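You operate a simulated robot arm through the tools that you are given. There is no shell and no other tool.

The job below is to be done with a simulated robot arm. You get a single attempt, and the scene is never put back.

## Task
File the orange and the green cube by the codes that the lit magnifier shows.
Fine: park the magnifier and leave its lamp on.

Only the result counts: the job must be done as asked and must still hold three seconds after the hand-in. Knocking over, shifting, dropping, spilling or breaking anything else fails it.

## Robot
A 7-joint arm with a two-finger parallel gripper, fixed in place. Base frame: the origin is at the foot of the arm, x ahead of it, y to its left, z up; the work surface is at about z = 0.86. Readings come in m, degrees, newtons and seconds.
With the tool pointing down near the work surface it reaches from about 0.1 to 0.64 m from the base axis. Its first joint turns from -66.0 to 66.0 degrees. Payload 1.57 kg.
Tool frame: the origin (TCP) lies between the finger pads and is the grasp point; the fingertips stand 0.03 m ahead of it; z points along the fingers, y is the line along which they close. The gripper opens to 0.08 m. The fingers are 0.017 m wide and 0.012 m thick; the gripper's body (0.04 by 0.082 m) begins 0.08 m behind the TCP.
Orientation is told as [roll, pitch, yaw] about the base's x, y, z axes, in that order, counted from this pose: with the fingers straight down and closing along the base's y, the tool's x points along the base's -x, its y along +y and its z along -z.

## Interface
- The arm moves only by the tool servo_tool. Its argument "commands" is a list of rows, each a list of 7 numbers: the shift along the tool's x, y, z in m, then the turn, a rotation vector about the tool's x, y, z in degrees, then the gripper command, from -1 (shut) to 1 (fully open), values between in proportion. In form: [[x, y, z, rx, ry, rz, hand], ...]. A call has 1 to 20 rows; each row is the pose to reach, as a shift and turn from the pose commanded when the call began, along the tool's axes at that moment. Rows are played at 5 a second. More than 0.05 m and 8.6 degrees between two rows, or a gripper value outside its range, and nothing of the call is played. A pose out of reach is approached as far as the arm can. The call stops where the force on the tool passes 90 N (or 10 N more than at its start, if that is more) or the arm is blocked; 0.2 s more then pass. Each finger travels about 0.072 m/s and halts on what it meets, pressing with about 37 N; the grip force reading is that of the motor and also rises with nothing between the fingers. The clock runs only during rows and for 0.2 s after the last one: add rows that repeat a pose to give the fingers time. The reply holds the time, the measured pose of the TCP, the force on the tool along the base axes, the opening and the grip force, in the units named above and with some noise, with the torque about the TCP (base axes, N m) and any sound that the robot's microphone picked up.
- Cameras (640 x 400 px; columns grow to the right, rows downward): "scene" is fixed at [0.018, 0.4038, 1.4259]; the picture's right is [-0.96, -0.27, 0.00], its down [-0.13, 0.46, -0.88] and it looks along [0.24, -0.85, -0.48] (base axes); focal length 309 px, centre (320, 200). "wrist" rides on the gripper at [0.072, -0.007, -0.122] in the tool frame; the picture's right is [0.09, 1.00, 0.00], its down [-0.84, 0.08, -0.54] and it looks along [-0.54, 0.05, 0.84] (tool axes); focal length 238 px, centre (320, 200). There is no depth. A picture from a camera that has moved, and an enlarged one, comes with that camera's place and axes in the base frame and with its lens. The place of the scene camera against the robot may be out by one fixed shift of up to 0.018 m in any direction.
- snapshot(camera): a new picture of that camera. The clock stands still meanwhile.
- inspect(camera, box): a new picture of the part [left, top, right, bottom] of that camera's present view, enlarged. The clock stands still meanwhile.
- hand_in(): hands the job in; it is judged then, once.

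Places have to be worked out from the pictures, the camera data and where the tool is seen. Open the gripper and draw the arm clear of the work before you hand the job in, unless the task says otherwise.

The tools are called by a JSON object that holds its "name" and its "arguments". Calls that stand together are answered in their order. servo_tool: Moves the arm, as the interface text tells. Its arguments: {"type":"object","properties":{"commands":{"type":"array","items":{"type":"array","items":{"type":"number"}}}},"required":["commands"]} The other tools are called the same way: snapshot (camera) takes a picture; inspect (camera, box) takes an enlarged picture of a part of a camera's view; hand_in () hands the job in.

At the start:

```text
time_s: 0.0
ee_pos: [0.2231, -0.2252, 1.2596]
tcp_rot: [0.0, 0.0, 0.1]
force: [-0.5, -0.9, 0.1]
moment: [-0.02, 0.0, 0.01]
grip_width: 0.0799
grip_force: 0.0
```

scene: 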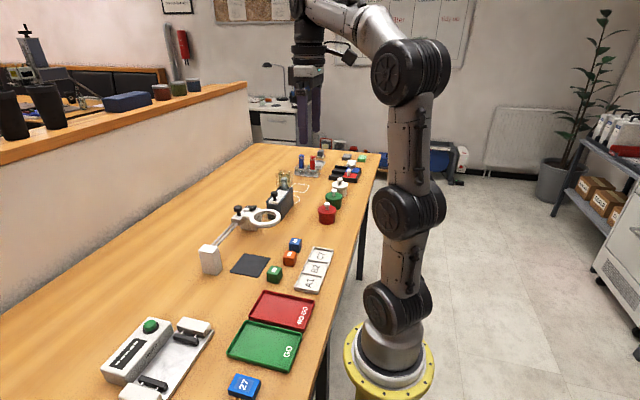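
wrist: 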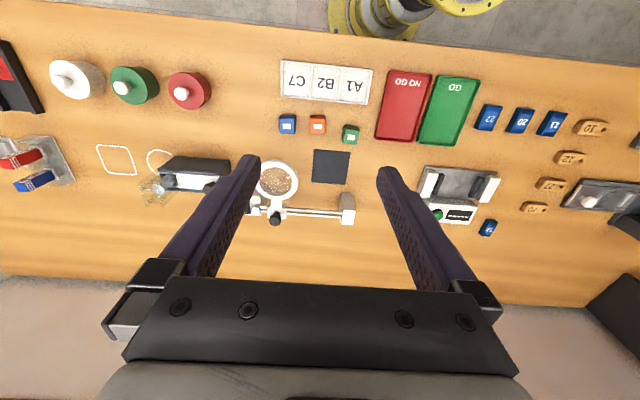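

The first pictures show a magnifier on a swing arm, three small cubes, a tray with A1/B2/C7 cells and a dark mat. I look closer at these from both cameras before moving.

{"name": "inspect", "arguments": {"camera": "scene", "box": [180, 160, 380, 310]}}

{"name": "inspect", "arguments": {"camera": "wrist", "box": [220, 50, 400, 240]}}

{"name": "inspect", "arguments": {"camera": "scene", "box": [190, 190, 300, 280]}}

```text
2.67 times, centred on (280, 235) of scene
camera zoom: at [0.018, 0.4038, 1.4259], right [-0.96, -0.27, 0.0], down [-0.13, 0.46, -0.88], along [0.24, -0.85, -0.48], focal length 824 px, centre (427, 107)
```

zoom: 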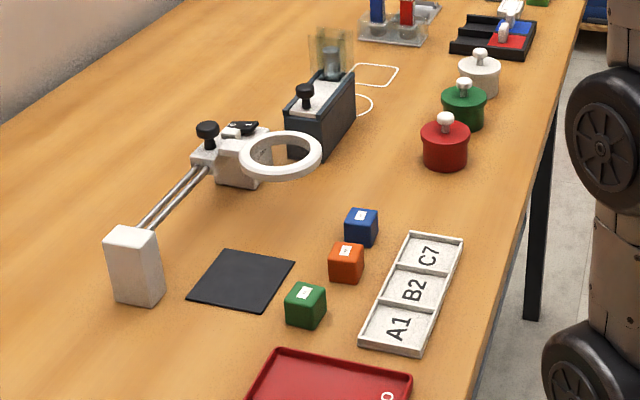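

```text
2.11 times, centred on (310, 145) of wrist
camera zoom: at [0.152, -0.2315, 1.3817], right [-0.09, 1.0, 0.0], down [0.84, 0.08, 0.54], along [0.54, 0.05, -0.84], focal length 502 px, centre (341, 316)
```

zoom: 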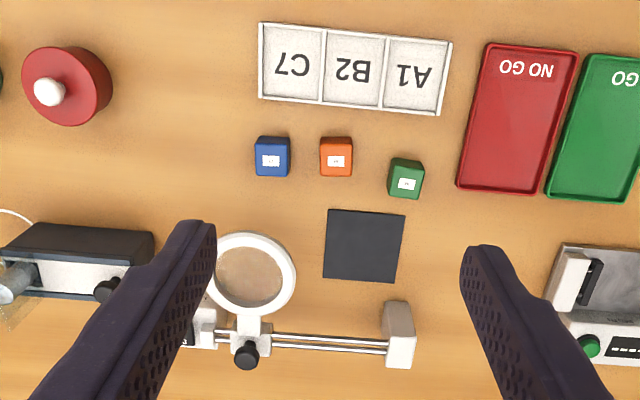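

```text
4.44 times, centred on (245, 235) of scene
camera zoom: at [0.018, 0.4038, 1.4259], right [-0.96, -0.27, 0.0], down [-0.13, 0.46, -0.88], along [0.24, -0.85, -0.48], focal length 1374 px, centre (653, 44)
```

zoom: 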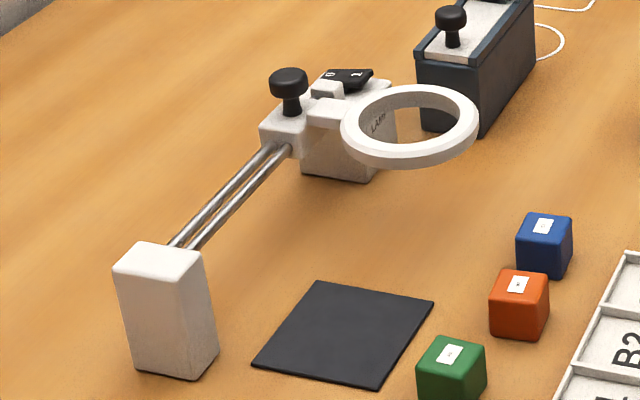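

The lens hangs on a carriage with a black knob on two rails, parked at the far post, which carries a 0/1 lamp rocker; the mat is at about (0.39, -0.18). I move the wrist camera closer to the switch and carriage, staying high.

{"name": "servo_tool", "arguments": {"commands": [[-0.005, -0.03, 0.02, 0, 0, 0, 1], [-0.01, -0.06, 0.04, 0, 0, 0, 1], [-0.016, -0.09, 0.065, 0, 0, 0, 1], [-0.022, -0.12, 0.09, 0, 0, 0, 1], [-0.027, -0.145, 0.11, 0, 0, 0, 1], [-0.027, -0.145, 0.11, 0, 0, 0, 1]]}}

{"name": "snapshot", "arguments": {"camera": "wrist"}}

{"name": "inspect", "arguments": {"camera": "wrist", "box": [220, 120, 440, 260]}}

```text
time_s: 1.4
ee_pos: [0.2517, -0.3702, 1.1473]
tcp_rot: [0.0, 0.0, 0.1]
force: [0.1, 0.5, 0.5]
moment: [-0.02, 0.01, -0.03]
grip_width: 0.0799
grip_force: 0.1
```

```text
taken
camera wrist: at [0.1801, -0.3772, 1.2701], right [-0.09, 1.0, 0.0], down [0.84, 0.08, 0.54], along [0.54, 0.05, -0.84], focal length 238 px, centre (320, 200)
```

wrist: 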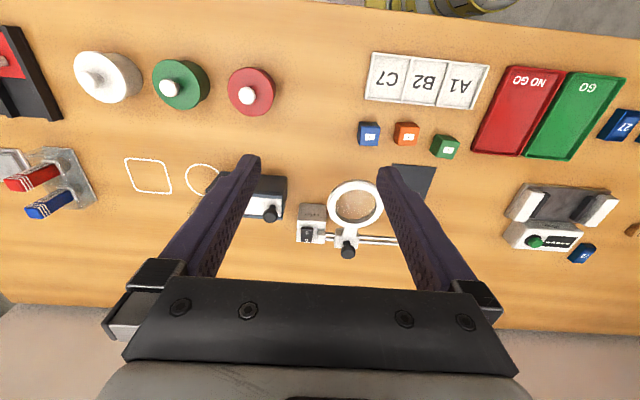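

```text
2.86 times, centred on (330, 190) of wrist
camera zoom: at [0.1801, -0.3772, 1.2701], right [-0.09, 1.0, 0.0], down [0.84, 0.08, 0.54], along [0.54, 0.05, -0.84], focal length 681 px, centre (291, 229)
```

zoom: 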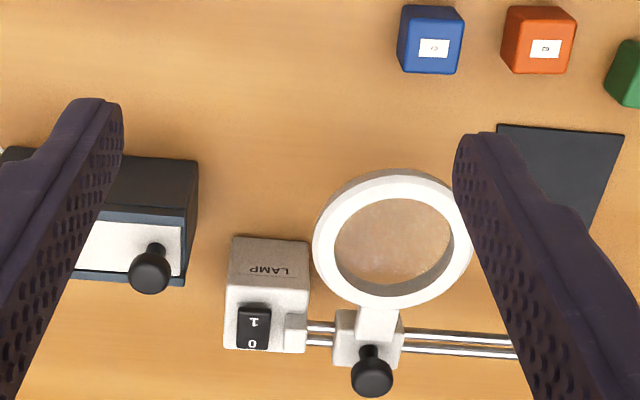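

The lamp rocker is at the far post, with the 1 side toward the robot and the 0 side away from it. I enlarge the rocker and the cube labels further.

{"name": "inspect", "arguments": {"camera": "wrist", "box": [290, 195, 370, 265]}}

{"name": "inspect", "arguments": {"camera": "wrist", "box": [350, 110, 470, 170]}}

{"name": "inspect", "arguments": {"camera": "scene", "box": [225, 195, 285, 235]}}

```text
5.71 times, centred on (330, 230) of wrist
camera zoom: at [0.1801, -0.3772, 1.2701], right [-0.09, 1.0, 0.0], down [0.84, 0.08, 0.54], along [0.54, 0.05, -0.84], focal length 1362 px, centre (263, 29)
```

zoom: 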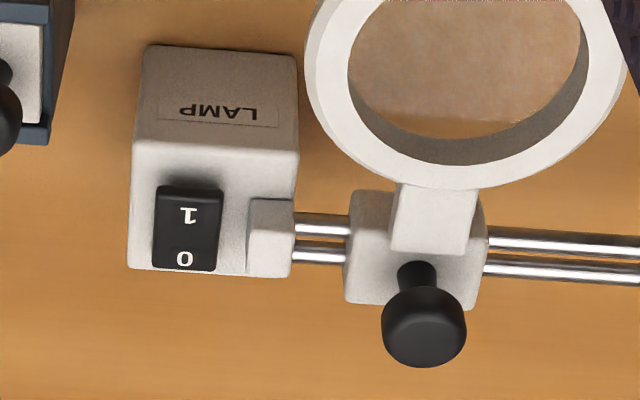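

```text
5.33 times, centred on (410, 140) of wrist
camera zoom: at [0.1801, -0.3772, 1.2701], right [-0.09, 1.0, 0.0], down [0.84, 0.08, 0.54], along [0.54, 0.05, -0.84], focal length 1271 px, centre (-160, 520)
```

zoom: 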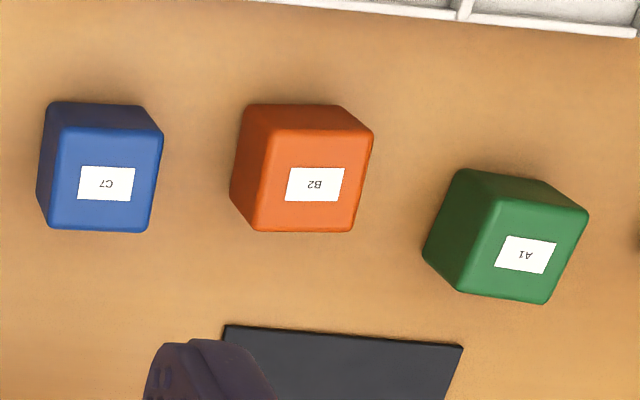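

```text
10.00 times, centred on (255, 215) of scene
camera zoom: at [0.018, 0.4038, 1.4259], right [-0.96, -0.27, 0.0], down [-0.13, 0.46, -0.88], along [0.24, -0.85, -0.48], focal length 3091 px, centre (970, 50)
```

zoom: 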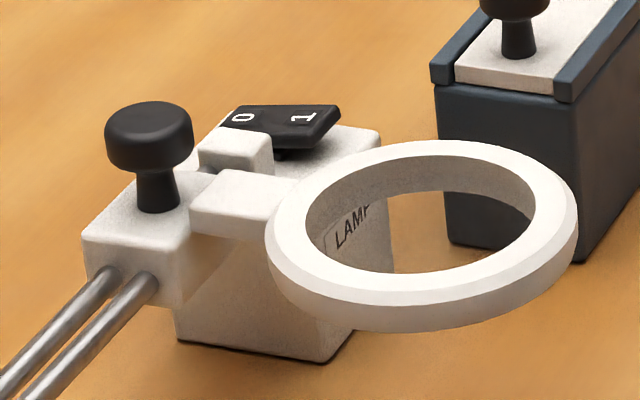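

The labels look like they read C7, B2 and A1, but the job says to file by what the lit magnifier shows, so I will still use it. The rocker's 1 side stands up, so the lamp is off; I take a second wrist view from further ahead to triangulate the rocker, knob and lens.

{"name": "servo_tool", "arguments": {"commands": [[-0.03, 0.008, 0.008, 0, 0, 0, 1], [-0.06, 0.015, 0.015, 0, 0, 0, 1], [-0.09, 0.023, 0.023, 0, 0, 0, 1], [-0.12, 0.028, 0.028, 0, 0, 0, -1], [-0.13, 0.03, 0.03, 0, 0, 0, -1], [-0.13, 0.03, 0.03, 0, 0, 0, -1]]}}

{"name": "snapshot", "arguments": {"camera": "wrist"}}

{"name": "inspect", "arguments": {"camera": "wrist", "box": [220, 90, 460, 260]}}

```text
time_s: 2.8
ee_pos: [0.3803, -0.3414, 1.1187]
tcp_rot: [0.0, -0.1, 0.0]
force: [-0.3, 0.0, 0.1]
moment: [0.0, 0.02, -0.02]
grip_width: 0.0
grip_force: 18.9
```

```text
taken
camera wrist: at [0.3076, -0.348, 1.2415], right [-0.09, 1.0, 0.0], down [0.84, 0.08, 0.54], along [0.54, 0.05, -0.84], focal length 238 px, centre (320, 200)
```

wrist: 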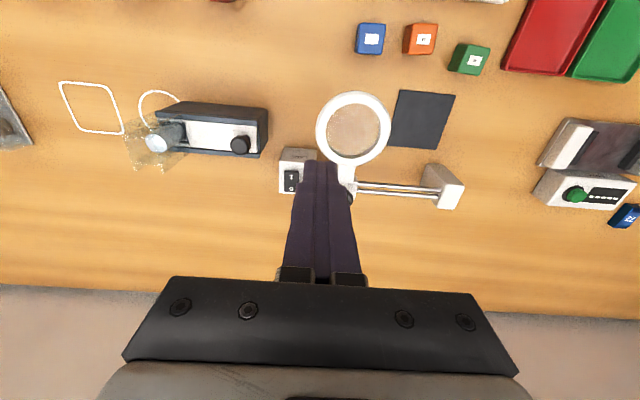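

```text
2.35 times, centred on (340, 175) of wrist
camera zoom: at [0.3076, -0.348, 1.2415], right [-0.09, 1.0, 0.0], down [0.84, 0.08, 0.54], along [0.54, 0.05, -0.84], focal length 561 px, centre (273, 259)
```

zoom: 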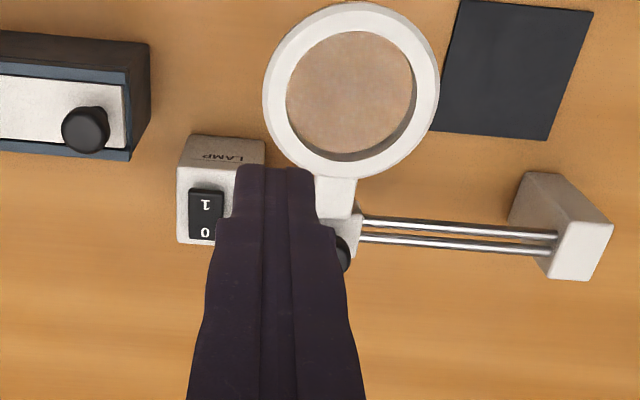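

The two views put the "1" mark at about (0.466, -0.375, 0.938). With the fingers shut I move above the 1 end of the rocker.

{"name": "servo_tool", "arguments": {"commands": [[-0.03, -0.012, 0.02, 0, 0, 0, -1], [-0.06, -0.024, 0.05, 0, 0, 0, -1], [-0.082, -0.034, 0.08, 0, 0, 0, -1], [-0.082, -0.034, 0.1, 0, 0, 0, -1], [-0.082, -0.034, 0.1, 0, 0, 0, -1]]}}

{"name": "inspect", "arguments": {"camera": "wrist", "box": [240, 110, 400, 230]}}

{"name": "inspect", "arguments": {"camera": "scene", "box": [215, 165, 305, 235]}}

```text
time_s: 4.0
ee_pos: [0.4615, -0.3772, 1.0177]
tcp_rot: [0.0, 0.0, 0.0]
force: [0.0, -0.2, -0.2]
moment: [0.0, -0.03, -0.01]
grip_width: 0.0
grip_force: 20.9
```

```text
3.33 times, centred on (320, 170) of wrist
camera zoom: at [0.3892, -0.3818, 1.1408], right [-0.09, 1.0, 0.0], down [0.84, 0.08, 0.54], along [0.54, 0.05, -0.84], focal length 794 px, centre (320, 300)
```

zoom: 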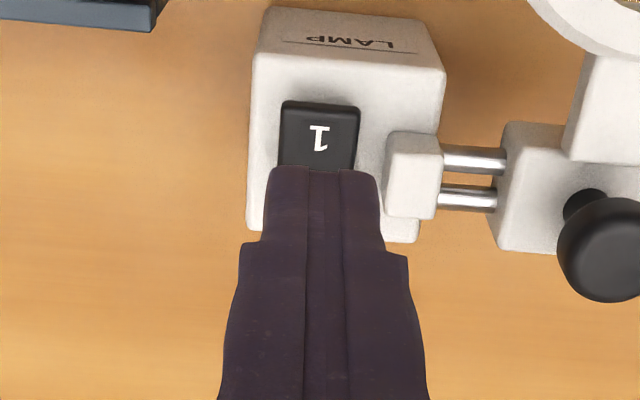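

```text
5.71 times, centred on (260, 200) of scene
camera zoom: at [0.018, 0.4038, 1.4259], right [-0.96, -0.27, 0.0], down [-0.13, 0.46, -0.88], along [0.24, -0.85, -0.48], focal length 1766 px, centre (663, 200)
```

zoom: 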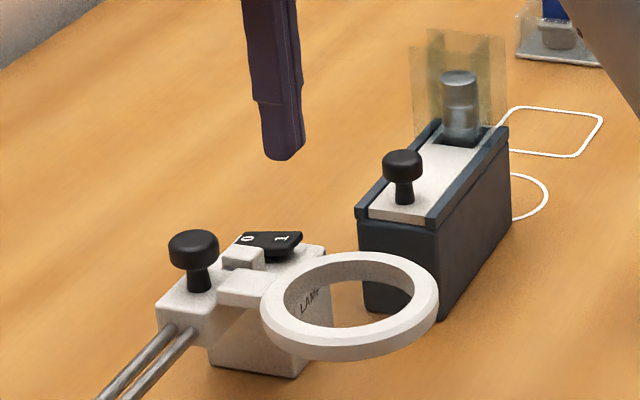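

The fingertip is over the 1 side, at about x=0.462 and y=-0.375. I lower in small steps and watch the force and sound.

{"name": "servo_tool", "arguments": {"commands": [[0, 0, 0.02, 0, 0, 0, -1], [0, 0, 0.04, 0, 0, 0, -1], [0, 0, 0.046, 0, 0, 0, -1], [0, 0, 0.049, 0, 0, 0, -1], [0, 0, 0.052, 0, 0, 0, -1], [0, 0, 0.054, 0, 0, 0, -1]]}}

{"name": "inspect", "arguments": {"camera": "scene", "box": [215, 165, 305, 235]}}

```text
time_s: 5.4
ee_pos: [0.4627, -0.3733, 0.9644]
tcp_rot: [-0.1, 0.0, 0.1]
force: [-0.2, -0.8, -0.4]
moment: [0.0, -0.02, -0.02]
grip_width: 0.0
grip_force: 21.6
```

```text
5.71 times, centred on (260, 200) of scene
camera zoom: at [0.018, 0.4038, 1.4259], right [-0.96, -0.27, 0.0], down [-0.13, 0.46, -0.88], along [0.24, -0.85, -0.48], focal length 1766 px, centre (663, 200)
```

zoom: 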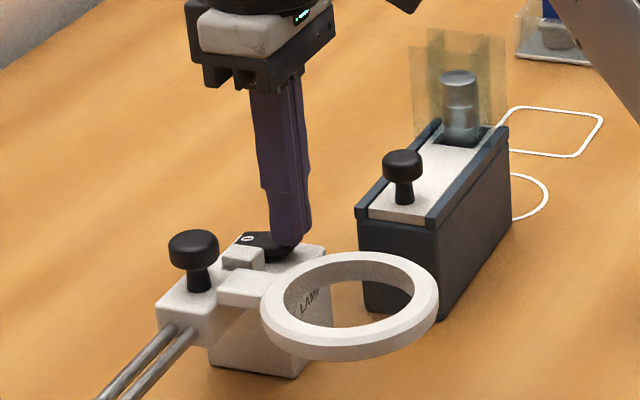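

The tip is just above or touching the rocker with no force yet. I press further in 2 mm steps.

{"name": "servo_tool", "arguments": {"commands": [[0, 0, 0.002, 0, 0, 0, -1], [0, 0, 0.004, 0, 0, 0, -1], [0, 0, 0.006, 0, 0, 0, -1], [0, 0, 0.006, 0, 0, 0, -1]]}}

{"name": "inspect", "arguments": {"camera": "scene", "box": [215, 165, 305, 235]}}

```text
time_s: 6.4
ee_pos: [0.4633, -0.3739, 0.9606]
tcp_rot: [-0.2, 0.0, 0.0]
force: [-4.0, 2.1, 6.6]
moment: [0.06, 0.04, 0.02]
grip_width: 0.0
grip_force: 21.4
heard: click
```

```text
5.71 times, centred on (260, 200) of scene
camera zoom: at [0.0178, 0.4039, 1.4258], right [-0.96, -0.27, 0.0], down [-0.13, 0.46, -0.88], along [0.24, -0.85, -0.48], focal length 1766 px, centre (663, 200)
```

zoom: 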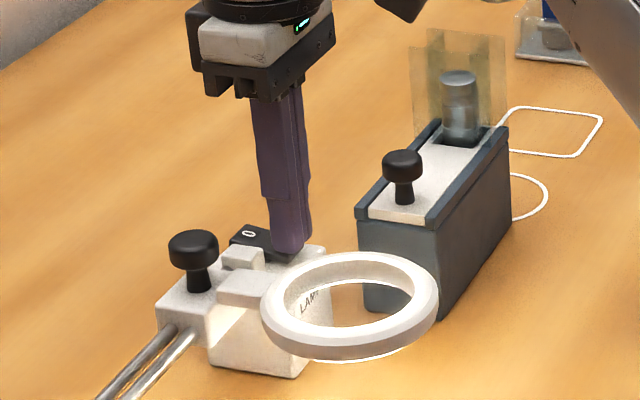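

A click, the rocker flipped, and there is light under the ring: the lamp is on. I lift off straight up and move back to view the cubes from above.

{"name": "servo_tool", "arguments": {"commands": [[0, 0, -0.03, 0, 0, 0, -1], [0, 0, -0.07, 0, 0, 0, -1], [0, 0, -0.12, 0, 0, 0, -1], [0.04, 0.03, -0.12, 0, 0, 0, -1], [0.08, 0.06, -0.12, 0, 0, 0, -1], [0.12, 0.09, -0.12, 0, 0, 0, -1], [0.16, 0.12, -0.12, 0, 0, 0, 0], [0.2, 0.15, -0.12, 0, 0, 0, 1], [0.24, 0.18, -0.12, 0, 0, 0, 1], [0.24, 0.18, -0.12, 0, 0, 0, 1], [0.24, 0.18, -0.12, 0, 0, 0, 1]]}}

{"name": "snapshot", "arguments": {"camera": "wrist"}}

{"name": "inspect", "arguments": {"camera": "wrist", "box": [200, 60, 440, 210]}}

{"name": "inspect", "arguments": {"camera": "scene", "box": [190, 190, 310, 290]}}

```text
time_s: 8.8
ee_pos: [0.2221, -0.1918, 1.0758]
tcp_rot: [0.1, 0.0, 0.0]
force: [-0.7, 0.2, -0.7]
moment: [-0.01, -0.04, 0.03]
grip_width: 0.0798
grip_force: 0.1
```

```text
taken
camera wrist: at [0.1508, -0.197, 1.1995], right [-0.09, 1.0, 0.0], down [0.84, 0.08, 0.54], along [0.54, 0.05, -0.84], focal length 238 px, centre (320, 200)
```

wrist: 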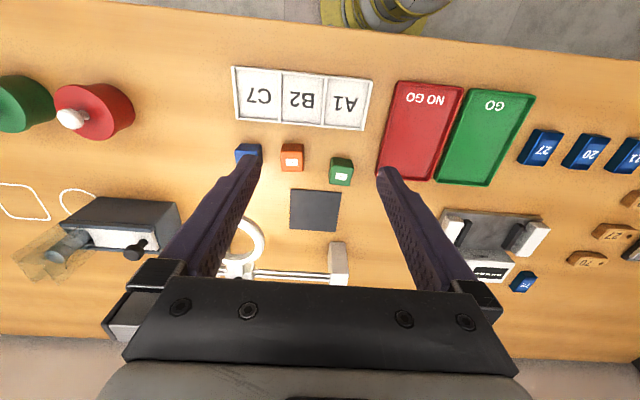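

```text
2.67 times, centred on (320, 135) of wrist
camera zoom: at [0.1508, -0.197, 1.1995], right [-0.09, 1.0, 0.0], down [0.84, 0.08, 0.54], along [0.54, 0.05, -0.84], focal length 636 px, centre (320, 373)
```

zoom: 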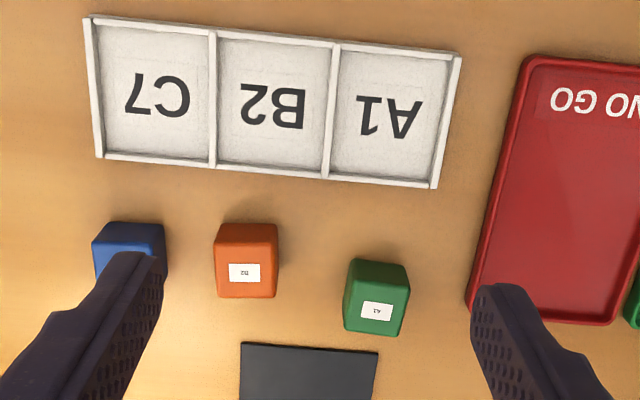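

```text
4.00 times, centred on (250, 240) of scene
camera zoom: at [0.018, 0.4038, 1.4259], right [-0.96, -0.27, 0.0], down [-0.13, 0.46, -0.88], along [0.24, -0.85, -0.48], focal length 1236 px, centre (600, 40)
```

zoom: 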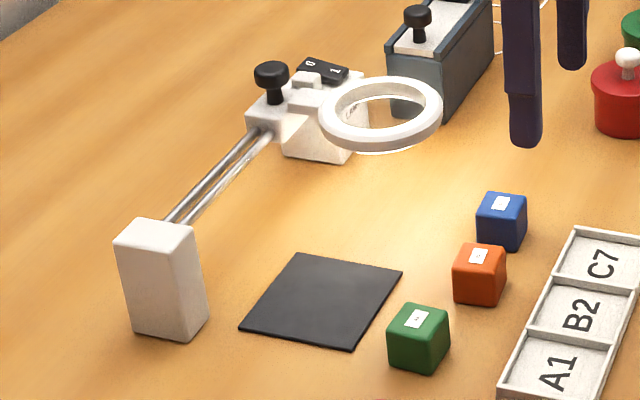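

The orange cube's top centre triangulates to (0.290, -0.2235, 0.890) and the green one's to (0.305, -0.152), with cubes about 3 cm. Blue is close to orange, so I open only to about 5 cm, hover over orange and check.

{"name": "servo_tool", "arguments": {"commands": [[-0.03, -0.015, 0.03, 0, 0, 0, 0.25], [-0.06, -0.028, 0.06, 0, 0, 0, 0.25], [-0.068, -0.031, 0.09, 0, 0, 0, 0.25], [-0.068, -0.031, 0.118, 0, 0, 0, 0.25], [-0.068, -0.031, 0.118, 0, 0, 0, 0.25]]}}

{"name": "snapshot", "arguments": {"camera": "wrist"}}

{"name": "inspect", "arguments": {"camera": "scene", "box": [230, 210, 330, 290]}}

```text
time_s: 10.0
ee_pos: [0.2923, -0.2225, 0.9609]
tcp_rot: [0.0, 0.1, 0.1]
force: [-0.7, 0.6, 0.2]
moment: [-0.03, 0.02, 0.02]
grip_width: 0.0501
grip_force: 0.1
```

```text
taken
camera wrist: at [0.2194, -0.2296, 1.0839], right [-0.09, 1.0, 0.0], down [0.84, 0.08, 0.54], along [0.54, 0.05, -0.84], focal length 238 px, centre (320, 200)
```

wrist: 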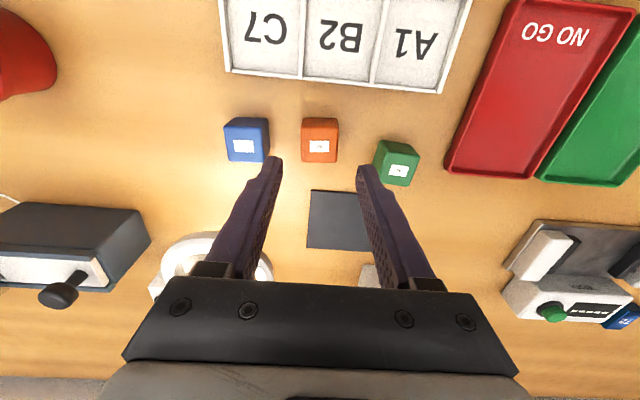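

```text
5.00 times, centred on (280, 250) of scene
camera zoom: at [0.018, 0.4038, 1.4259], right [-0.96, -0.27, 0.0], down [-0.13, 0.46, -0.88], along [0.24, -0.85, -0.48], focal length 1545 px, centre (520, -50)
```

zoom: 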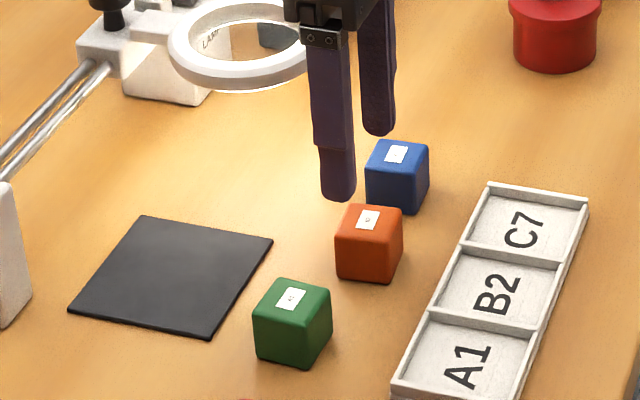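

The cube centre checks out at (0.2915, -0.223). I descend so the tips straddle the upper two thirds of it, then close.

{"name": "servo_tool", "arguments": {"commands": [[0, 0, 0.02, 0, 0, 0, 0.25], [0, 0, 0.04, 0, 0, 0, 0.25], [0, 0, 0.058, 0, 0, 0, 0.25], [0, 0, 0.058, 0, 0, 0, 0.25], [0, 0, 0.058, 0, 0, 0, -1], [0, 0, 0.058, 0, 0, 0, -1], [0, 0, 0.058, 0, 0, 0, -1]]}}

{"name": "snapshot", "arguments": {"camera": "wrist"}}

{"name": "inspect", "arguments": {"camera": "scene", "box": [230, 210, 330, 290]}}

```text
time_s: 11.6
ee_pos: [0.2915, -0.2235, 0.9036]
tcp_rot: [-0.1, 0.0, 0.1]
force: [-0.3, -0.3, -0.4]
moment: [0.02, 0.02, 0.02]
grip_width: 0.0305
grip_force: 36.8
```

```text
taken
camera wrist: at [0.2188, -0.2305, 1.0261], right [-0.09, 1.0, 0.0], down [0.84, 0.08, 0.54], along [0.54, 0.05, -0.84], focal length 238 px, centre (320, 200)
```

wrist: 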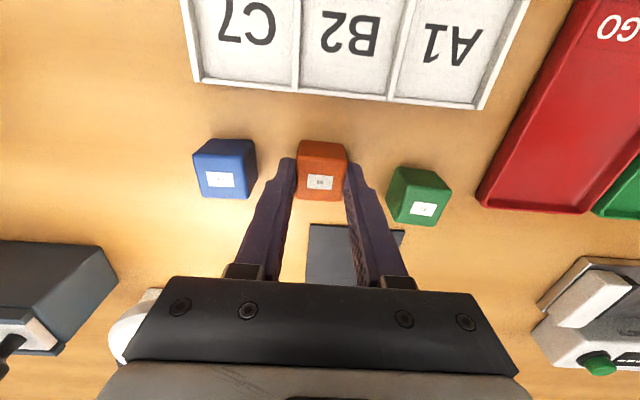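

```text
5.00 times, centred on (280, 250) of scene
camera zoom: at [0.018, 0.4038, 1.4259], right [-0.96, -0.27, 0.0], down [-0.13, 0.46, -0.88], along [0.24, -0.85, -0.48], focal length 1545 px, centre (520, -50)
```

zoom: 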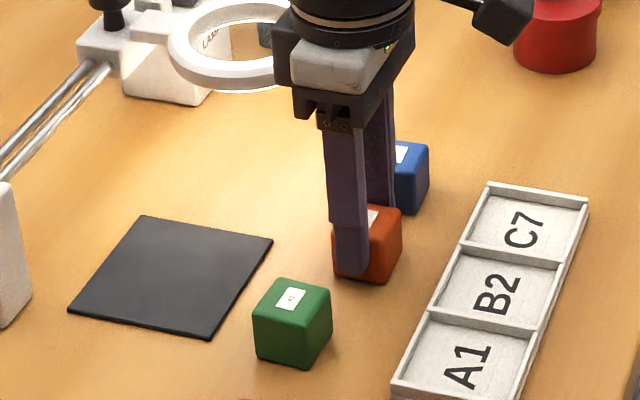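

The orange cube is gripped at 30.5 mm. I lift it, carry it over the mat centre at (0.388, -0.184) and hover there to check.

{"name": "servo_tool", "arguments": {"commands": [[0, 0, -0.03, 0, 0, 0, -1], [0, 0, -0.06, 0, 0, 0, -1], [-0.03, 0.01, -0.06, 0, 0, 0, -1], [-0.06, 0.022, -0.06, 0, 0, 0, -1], [-0.097, 0.039, -0.06, 0, 0, 0, -1], [-0.097, 0.039, -0.03, 0, 0, 0, -1], [-0.097, 0.039, -0.02, 0, 0, 0, -1], [-0.097, 0.039, -0.02, 0, 0, 0, -1]]}}

{"name": "inspect", "arguments": {"camera": "scene", "box": [190, 190, 310, 290]}}

{"name": "snapshot", "arguments": {"camera": "wrist"}}

```text
time_s: 13.4
ee_pos: [0.3897, -0.1873, 0.9229]
tcp_rot: [0.0, 0.0, 0.0]
force: [-0.3, -0.1, -0.2]
moment: [-0.01, -0.04, -0.02]
grip_width: 0.0306
grip_force: 37.1
```

```text
4.00 times, centred on (250, 240) of scene
camera zoom: at [0.018, 0.4038, 1.4259], right [-0.96, -0.27, 0.0], down [-0.13, 0.46, -0.88], along [0.24, -0.85, -0.48], focal length 1236 px, centre (600, 40)
```

zoom: 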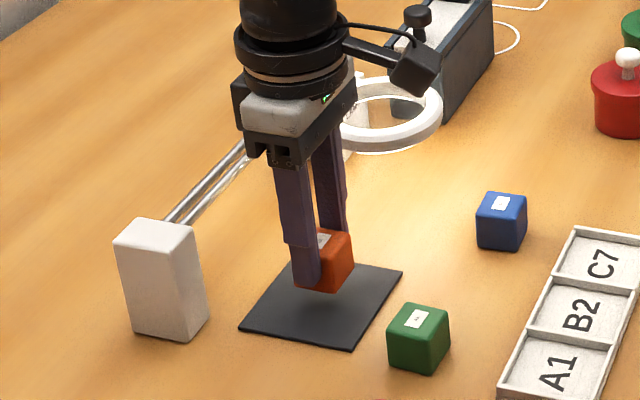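

```text
taken
camera wrist: at [0.3173, -0.1934, 1.0457], right [-0.09, 1.0, 0.0], down [0.84, 0.08, 0.54], along [0.54, 0.05, -0.84], focal length 238 px, centre (320, 200)
```

wrist: 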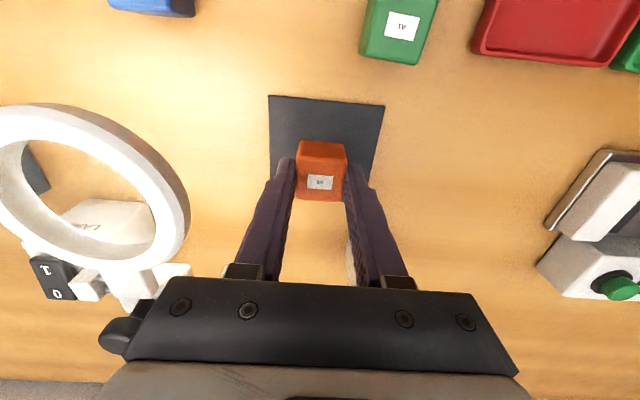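

The cube is over the mat, about 2 cm up. I lower it by 18 mm, release with a small opening and rise.

{"name": "servo_tool", "arguments": {"commands": [[0, 0, 0.009, 0, 0, 0, -1], [0, 0, 0.0175, 0, 0, 0, -1], [0, 0, 0.0175, 0, 0, 0, -1], [0, 0, 0.0175, 0, 0, 0, 0.3], [0, 0, 0.0175, 0, 0, 0, 0.3], [0, 0, -0.02, 0, 0, 0, 0.3], [0, 0, -0.06, 0, 0, 0, 0.3], [0, 0, -0.1, 0, 0, 0, 0.3], [0, 0, -0.14, 0, 0, 0, 0.3], [0, 0, -0.14, 0, 0, 0, 0.3]]}}

{"name": "snapshot", "arguments": {"camera": "wrist"}}

{"name": "inspect", "arguments": {"camera": "scene", "box": [190, 190, 310, 290]}}

```text
time_s: 15.6
ee_pos: [0.3867, -0.1844, 1.0657]
tcp_rot: [-0.1, 0.0, 0.0]
force: [-0.2, -0.4, 0.3]
moment: [0.02, 0.01, 0.03]
grip_width: 0.0521
grip_force: 0.1
```

```text
taken
camera wrist: at [0.3152, -0.1912, 1.1889], right [-0.09, 1.0, 0.0], down [0.84, 0.08, 0.54], along [0.54, 0.05, -0.84], focal length 238 px, centre (320, 200)
```

wrist: 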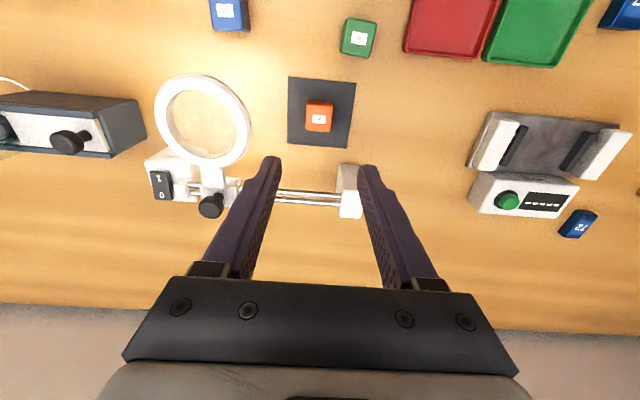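

```text
4.00 times, centred on (250, 240) of scene
camera zoom: at [0.018, 0.4038, 1.4259], right [-0.96, -0.27, 0.0], down [-0.13, 0.46, -0.88], along [0.24, -0.85, -0.48], focal length 1236 px, centre (600, 40)
```

zoom: 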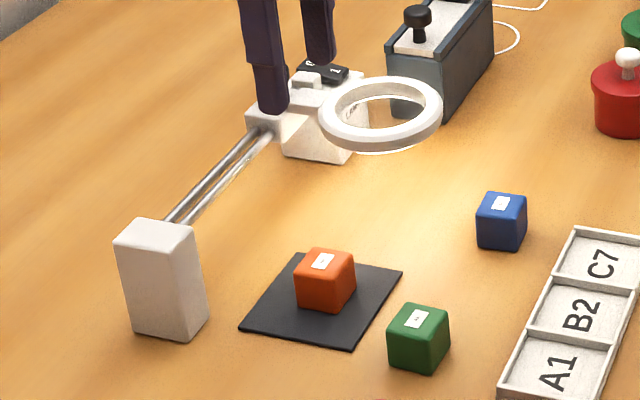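

Orange sits mid-mat, directly on the lens's track. The slide knob triangulates to (0.476, -0.299) with its cap at about z 0.960–0.969, so I hover over it before gripping.

{"name": "servo_tool", "arguments": {"commands": [[-0.025, -0.03, 0, 0, 0, 0, 0.3], [-0.05, -0.06, 0, 0, 0, 0, 0.3], [-0.075, -0.09, 0, 0, 0, 0, 0.3], [-0.089, -0.1145, 0.01, 0, 0, 0, 0.3], [-0.089, -0.1145, 0.036, 0, 0, 0, 0.3], [-0.089, -0.1145, 0.036, 0, 0, 0, 0.3]]}}

{"name": "inspect", "arguments": {"camera": "wrist", "box": [220, 100, 420, 260]}}

{"name": "inspect", "arguments": {"camera": "scene", "box": [215, 165, 305, 235]}}

```text
time_s: 17.0
ee_pos: [0.4782, -0.299, 1.0253]
tcp_rot: [0.0, 0.1, 0.0]
force: [0.0, 0.0, 0.5]
moment: [0.0, -0.01, 0.01]
grip_width: 0.0519
grip_force: 0.1
```

```text
2.50 times, centred on (320, 180) of wrist
camera zoom: at [0.406, -0.3054, 1.1498], right [-0.09, 1.0, 0.0], down [0.84, 0.08, 0.54], along [0.54, 0.05, -0.84], focal length 596 px, centre (320, 250)
```

zoom: 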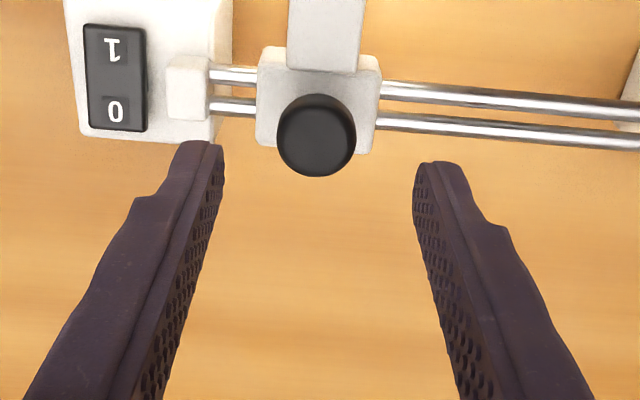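

```text
5.71 times, centred on (260, 200) of scene
camera zoom: at [0.018, 0.4038, 1.4259], right [-0.96, -0.27, 0.0], down [-0.13, 0.46, -0.88], along [0.24, -0.85, -0.48], focal length 1766 px, centre (663, 200)
```

zoom: 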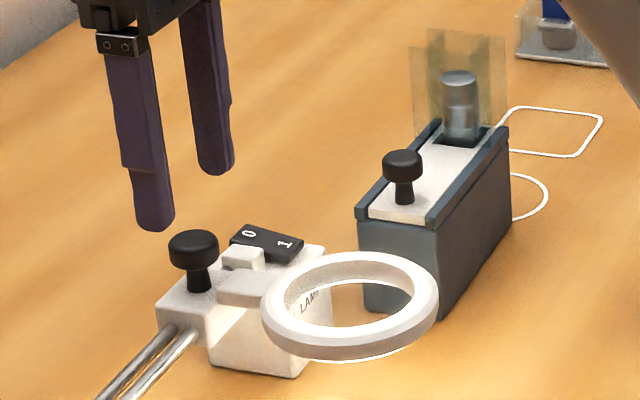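

The knob cap is centred at about (0.478, -0.300), right between the fingers. I descend so the tips flank the cap (TCP z about 0.98) and close.

{"name": "servo_tool", "arguments": {"commands": [[0, 0, 0.015, 0, 0, 0, 0.3], [0, 0, 0.03, 0, 0, 0, 0.3], [0, 0, 0.04, 0, 0, 0, 0.3], [0, 0, 0.046, 0, 0, 0, 0.3], [0, 0, 0.046, 0, 0, 0, 0], [0, 0, 0.046, 0, 0, 0, -0.5], [0, 0, 0.046, 0, 0, 0, -0.5]]}}

{"name": "inspect", "arguments": {"camera": "scene", "box": [215, 165, 305, 235]}}

{"name": "snapshot", "arguments": {"camera": "wrist"}}

```text
time_s: 18.6
ee_pos: [0.4784, -0.3006, 0.9799]
tcp_rot: [-0.1, 0.1, 0.1]
force: [-0.8, 3.1, 0.5]
moment: [0.07, -0.06, -0.01]
grip_width: 0.0252
grip_force: 36.4
```

```text
5.71 times, centred on (260, 200) of scene
camera zoom: at [0.018, 0.4039, 1.4258], right [-0.96, -0.27, 0.0], down [-0.13, 0.46, -0.88], along [0.24, -0.85, -0.48], focal length 1766 px, centre (663, 200)
```

zoom: 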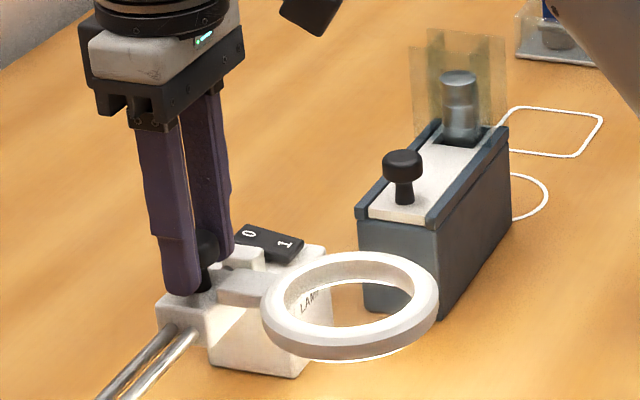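

```text
taken
camera wrist: at [0.4056, -0.3066, 1.1034], right [-0.09, 1.0, 0.0], down [0.84, 0.08, 0.54], along [0.54, 0.05, -0.84], focal length 238 px, centre (320, 200)
```

wrist: 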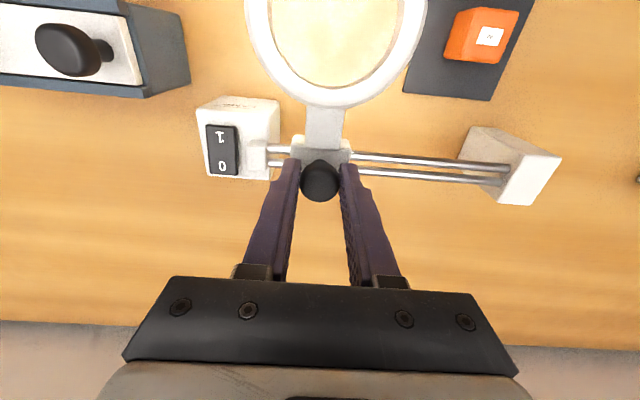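

The knob is held (25 mm). I slide it along +y toward the mat, first 4 cm in 1 cm steps, watching the force.

{"name": "servo_tool", "arguments": {"commands": [[0, 0.01, 0, 0, 0, 0, -0.5], [0, 0.02, 0, 0, 0, 0, -0.5], [0, 0.03, 0, 0, 0, 0, -0.5], [0, 0.04, 0, 0, 0, 0, -0.5], [0, 0.04, 0, 0, 0, 0, -0.5]]}}

{"name": "inspect", "arguments": {"camera": "scene", "box": [190, 170, 310, 270]}}

```text
time_s: 19.8
ee_pos: [0.4775, -0.2601, 0.9807]
tcp_rot: [0.0, 0.0, 0.0]
force: [3.6, 0.8, -3.9]
moment: [-0.06, 0.18, 0.03]
grip_width: 0.0252
grip_force: 36.6
```

```text
4.00 times, centred on (250, 220) of scene
camera zoom: at [0.0182, 0.4038, 1.4259], right [-0.96, -0.27, 0.0], down [-0.13, 0.46, -0.88], along [0.24, -0.85, -0.48], focal length 1236 px, centre (600, 120)
```

zoom: 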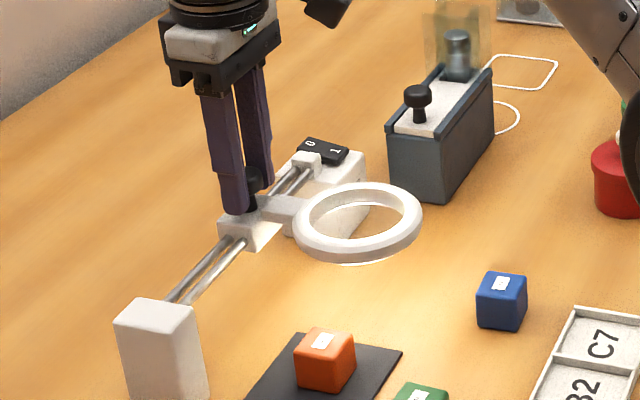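

The carriage slides freely with low force. I continue another 7.5 cm so the lens ends over the mat.

{"name": "servo_tool", "arguments": {"commands": [[0, 0.012, 0, 0, 0, 0, -0.5], [0, 0.024, 0, 0, 0, 0, -0.5], [0, 0.036, 0, 0, 0, 0, -0.5], [0, 0.048, 0, 0, 0, 0, -0.5], [0, 0.06, 0, 0, 0, 0, -0.5], [0, 0.07, 0, 0, 0, 0, -0.5], [0, 0.075, 0, 0, 0, 0, -0.5], [0, 0.075, 0, 0, 0, 0, -0.5]]}}

{"name": "inspect", "arguments": {"camera": "scene", "box": [190, 190, 310, 290]}}

{"name": "snapshot", "arguments": {"camera": "wrist"}}

```text
time_s: 21.6
ee_pos: [0.4776, -0.1855, 0.9801]
tcp_rot: [0.0, -0.1, 0.0]
force: [8.7, 0.6, -8.0]
moment: [-0.02, -0.22, -0.06]
grip_width: 0.0249
grip_force: 36.8
```

```text
4.00 times, centred on (250, 240) of scene
camera zoom: at [0.0184, 0.4038, 1.4259], right [-0.96, -0.27, 0.0], down [-0.13, 0.46, -0.88], along [0.24, -0.85, -0.48], focal length 1236 px, centre (600, 40)
```

zoom: 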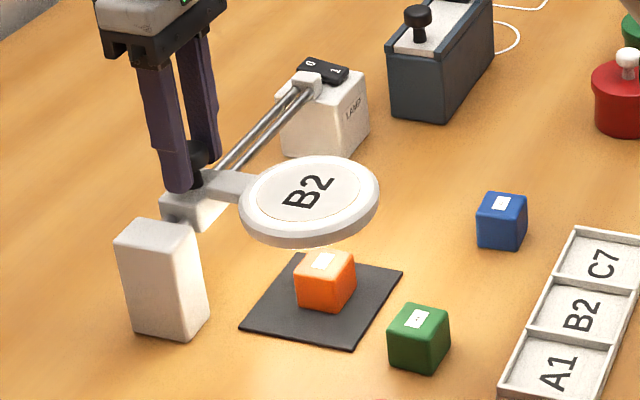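

```text
taken
camera wrist: at [0.4055, -0.192, 1.1035], right [-0.09, 1.0, 0.0], down [0.84, 0.08, 0.54], along [0.54, 0.05, -0.84], focal length 238 px, centre (320, 200)
```

wrist: 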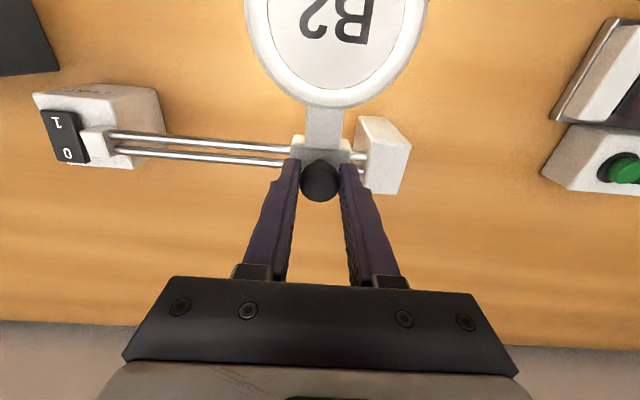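

The lit lens shows B2 for the orange cube. I slide the carriage back to its parked place before moving the cube.

{"name": "servo_tool", "arguments": {"commands": [[0, -0.012, 0, 0, 0, 0, -0.5], [0, -0.024, 0, 0, 0, 0, -0.5], [0, -0.036, 0, 0, 0, 0, -0.5], [0, -0.048, 0, 0, 0, 0, -0.5], [0, -0.06, 0, 0, 0, 0, -0.5], [0, -0.072, 0, 0, 0, 0, -0.5], [0, -0.084, 0, 0, 0, 0, -0.5], [0, -0.096, 0, 0, 0, 0, -0.5], [0, -0.106, 0, 0, 0, 0, -0.5], [0, -0.112, 0, 0, 0, 0, -0.5], [0, -0.1155, 0, 0, 0, 0, -0.5], [0, -0.1155, 0, 0, 0, 0, -0.5]]}}

{"name": "inspect", "arguments": {"camera": "scene", "box": [190, 190, 310, 290]}}

{"name": "snapshot", "arguments": {"camera": "wrist"}}

```text
time_s: 24.2
ee_pos: [0.4769, -0.3001, 0.9811]
tcp_rot: [0.0, 0.1, 0.0]
force: [0.3, 7.1, 9.7]
moment: [0.21, 0.13, -0.04]
grip_width: 0.025
grip_force: 36.4
```

```text
4.00 times, centred on (250, 240) of scene
camera zoom: at [0.0179, 0.4041, 1.4258], right [-0.96, -0.27, 0.0], down [-0.13, 0.46, -0.88], along [0.24, -0.85, -0.48], focal length 1236 px, centre (600, 40)
```

zoom: 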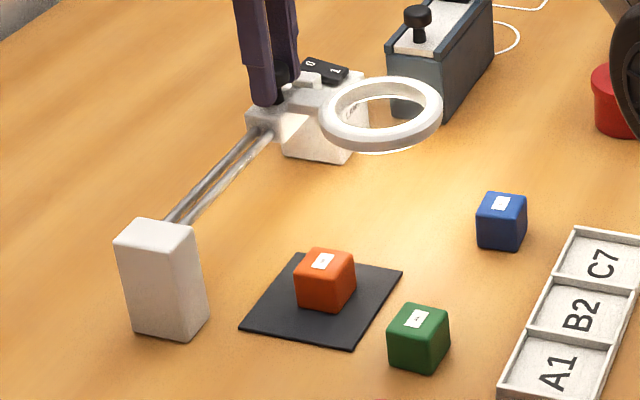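

```text
taken
camera wrist: at [0.4052, -0.3067, 1.1035], right [-0.09, 1.0, 0.0], down [0.84, 0.08, 0.54], along [0.54, 0.05, -0.84], focal length 238 px, centre (320, 200)
```

wrist: 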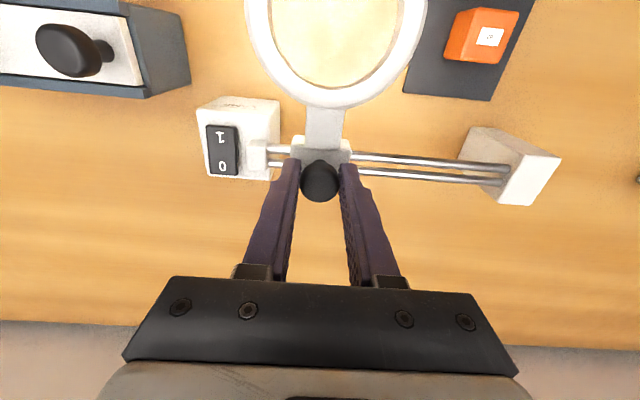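

The lens is back beside the lamp post, as at the start. I release the knob, rise and go back over the orange cube.

{"name": "servo_tool", "arguments": {"commands": [[0, 0, 0, 0, 0, 0, 0.3], [0, 0, 0, 0, 0, 0, 0.3], [0, 0, -0.03, 0, 0, 0, 0.3], [0, 0, -0.07, 0, 0, 0, 0.3], [0.03, 0.035, -0.085, 0, 0, 0, 0.3], [0.06, 0.075, -0.085, 0, 0, 0, 0.3], [0.089, 0.115, -0.085, 0, 0, 0, 0.3], [0.089, 0.115, -0.05, 0, 0, 0, 0.3], [0.089, 0.115, -0.01, 0, 0, 0, 0.3], [0.089, 0.115, -0.01, 0, 0, 0, 0.3]]}}

{"name": "snapshot", "arguments": {"camera": "wrist"}}

{"name": "inspect", "arguments": {"camera": "scene", "box": [190, 190, 310, 290]}}

```text
time_s: 26.4
ee_pos: [0.3897, -0.1856, 0.9915]
tcp_rot: [-0.1, -0.1, 0.0]
force: [0.6, 0.0, 0.4]
moment: [-0.01, 0.02, -0.02]
grip_width: 0.0522
grip_force: 0.0
```

```text
taken
camera wrist: at [0.3163, -0.1926, 1.1139], right [-0.09, 1.0, 0.0], down [0.84, 0.08, 0.54], along [0.54, 0.05, -0.84], focal length 238 px, centre (320, 200)
```

wrist: 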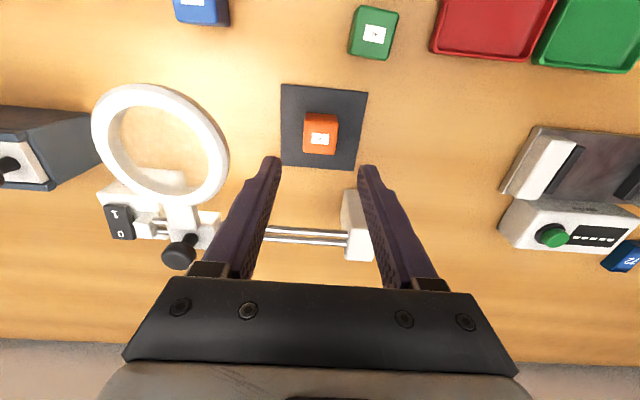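

```text
4.00 times, centred on (250, 240) of scene
camera zoom: at [0.018, 0.4038, 1.4259], right [-0.96, -0.27, 0.0], down [-0.13, 0.46, -0.88], along [0.24, -0.85, -0.48], focal length 1236 px, centre (600, 40)
```

zoom: 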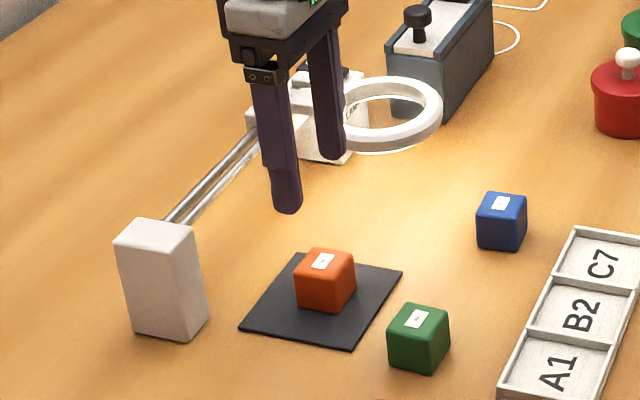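

The orange cube is still centred beneath the gripper. I descend 8.6 cm, grip it and lift.

{"name": "servo_tool", "arguments": {"commands": [[0, 0, 0.03, 0, 0, 0, 0.3], [0, 0, 0.06, 0, 0, 0, 0.3], [0, 0, 0.075, 0, 0, 0, 0.3], [0, 0, 0.086, 0, 0, 0, 0.3], [0, 0, 0.086, 0, 0, 0, -1], [0, 0, 0.086, 0, 0, 0, -1], [0, 0, 0.086, 0, 0, 0, -1], [0, 0, 0.06, 0, 0, 0, -1], [0, 0, 0.02, 0, 0, 0, -1], [0, 0, 0.02, 0, 0, 0, -1]]}}

{"name": "inspect", "arguments": {"camera": "scene", "box": [190, 190, 310, 290]}}

```text
time_s: 28.6
ee_pos: [0.3873, -0.1851, 0.9697]
tcp_rot: [-0.1, 0.0, 0.0]
force: [0.0, -0.2, -0.2]
moment: [0.01, 0.02, 0.02]
grip_width: 0.0307
grip_force: 37.0
```

```text
4.00 times, centred on (250, 240) of scene
camera zoom: at [0.018, 0.4038, 1.4259], right [-0.96, -0.27, 0.0], down [-0.13, 0.46, -0.88], along [0.24, -0.85, -0.48], focal length 1236 px, centre (600, 40)
```

zoom: 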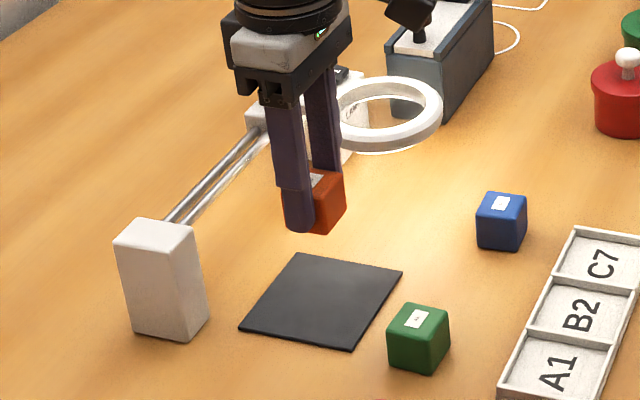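

The cube is held. I carry it at this height over the B2 cell, at about (0.213, -0.2145), and look before lowering.

{"name": "servo_tool", "arguments": {"commands": [[0.035, -0.006, -0.01, 0, 0, 0, -1], [0.07, -0.012, -0.01, 0, 0, 0, -1], [0.105, -0.018, -0.01, 0, 0, 0, -1], [0.14, -0.024, -0.01, 0, 0, 0, -1], [0.175, -0.029, 0, 0, 0, 0, -1], [0.175, -0.029, 0.02, 0, 0, 0, -1], [0.175, -0.029, 0.02, 0, 0, 0, -1]]}}

{"name": "snapshot", "arguments": {"camera": "wrist"}}

{"name": "inspect", "arguments": {"camera": "scene", "box": [260, 220, 360, 300]}}

```text
time_s: 30.2
ee_pos: [0.2132, -0.2177, 0.9493]
tcp_rot: [0.1, 0.1, 0.0]
force: [-0.4, 0.2, -0.4]
moment: [0.0, 0.0, 0.01]
grip_width: 0.0306
grip_force: 37.0
```

```text
taken
camera wrist: at [0.141, -0.2237, 1.0721], right [-0.09, 1.0, 0.0], down [0.84, 0.08, 0.54], along [0.54, 0.05, -0.84], focal length 238 px, centre (320, 200)
```

wrist: 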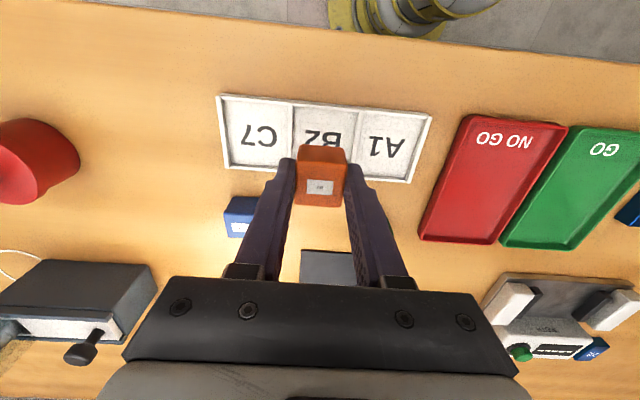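

```text
5.00 times, centred on (310, 260) of scene
camera zoom: at [0.018, 0.4038, 1.4259], right [-0.96, -0.27, 0.0], down [-0.13, 0.46, -0.88], along [0.24, -0.85, -0.48], focal length 1545 px, centre (370, -100)
```

zoom: 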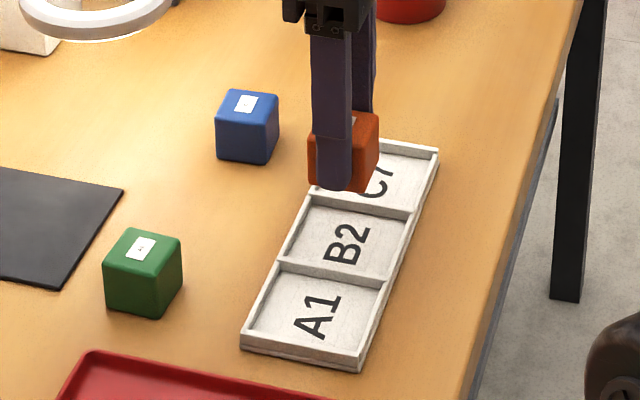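

The B2 cell centre comes out at about (0.212, -0.2125), so I nudge 3 mm in +y and lower until just above the tray floor, feeling for contact.

{"name": "servo_tool", "arguments": {"commands": [[0, 0.003, 0.01, 0, 0, 0, -1], [0, 0.003, 0.025, 0, 0, 0, -1], [0, 0.003, 0.036, 0, 0, 0, -1], [0, 0.003, 0.04, 0, 0, 0, -1], [0, 0.003, 0.04, 0, 0, 0, -1]]}}

{"name": "inspect", "arguments": {"camera": "scene", "box": [260, 220, 360, 300]}}

{"name": "snapshot", "arguments": {"camera": "wrist"}}

```text
time_s: 31.4
ee_pos: [0.2143, -0.2126, 0.9106]
tcp_rot: [0.0, 0.0, 0.1]
force: [0.7, -0.3, 1.0]
moment: [0.02, -0.01, 0.0]
grip_width: 0.0305
grip_force: 37.1
```

```text
5.00 times, centred on (310, 260) of scene
camera zoom: at [0.018, 0.4038, 1.4259], right [-0.96, -0.27, 0.0], down [-0.13, 0.46, -0.88], along [0.24, -0.85, -0.48], focal length 1545 px, centre (370, -100)
```

zoom: 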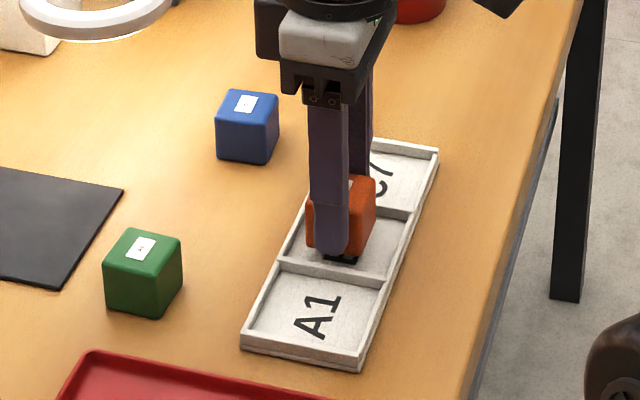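

```text
taken
camera wrist: at [0.1417, -0.2191, 1.0331], right [-0.09, 1.0, 0.0], down [0.84, 0.08, 0.54], along [0.54, 0.05, -0.84], focal length 238 px, centre (320, 200)
```

wrist: 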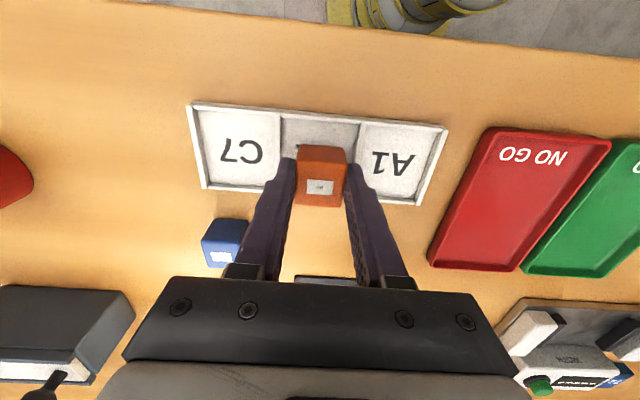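

The cube is inside the B2 cell and nearly on the floor. I lower in 1 mm steps with a 2 mm shift toward the robot to find contact.

{"name": "servo_tool", "arguments": {"commands": [[0.002, 0, 0.001, 0, 0, 0, -1], [0.002, 0, 0.002, 0, 0, 0, -1], [0.002, 0, 0.003, 0, 0, 0, -1], [0.002, 0, 0.003, 0, 0, 0, -1]]}}

```text
time_s: 32.4
ee_pos: [0.2115, -0.2139, 0.908]
tcp_rot: [0.0, 0.0, 0.0]
force: [-0.2, 0.7, -0.1]
moment: [0.01, 0.02, -0.01]
grip_width: 0.0306
grip_force: 37.4
```

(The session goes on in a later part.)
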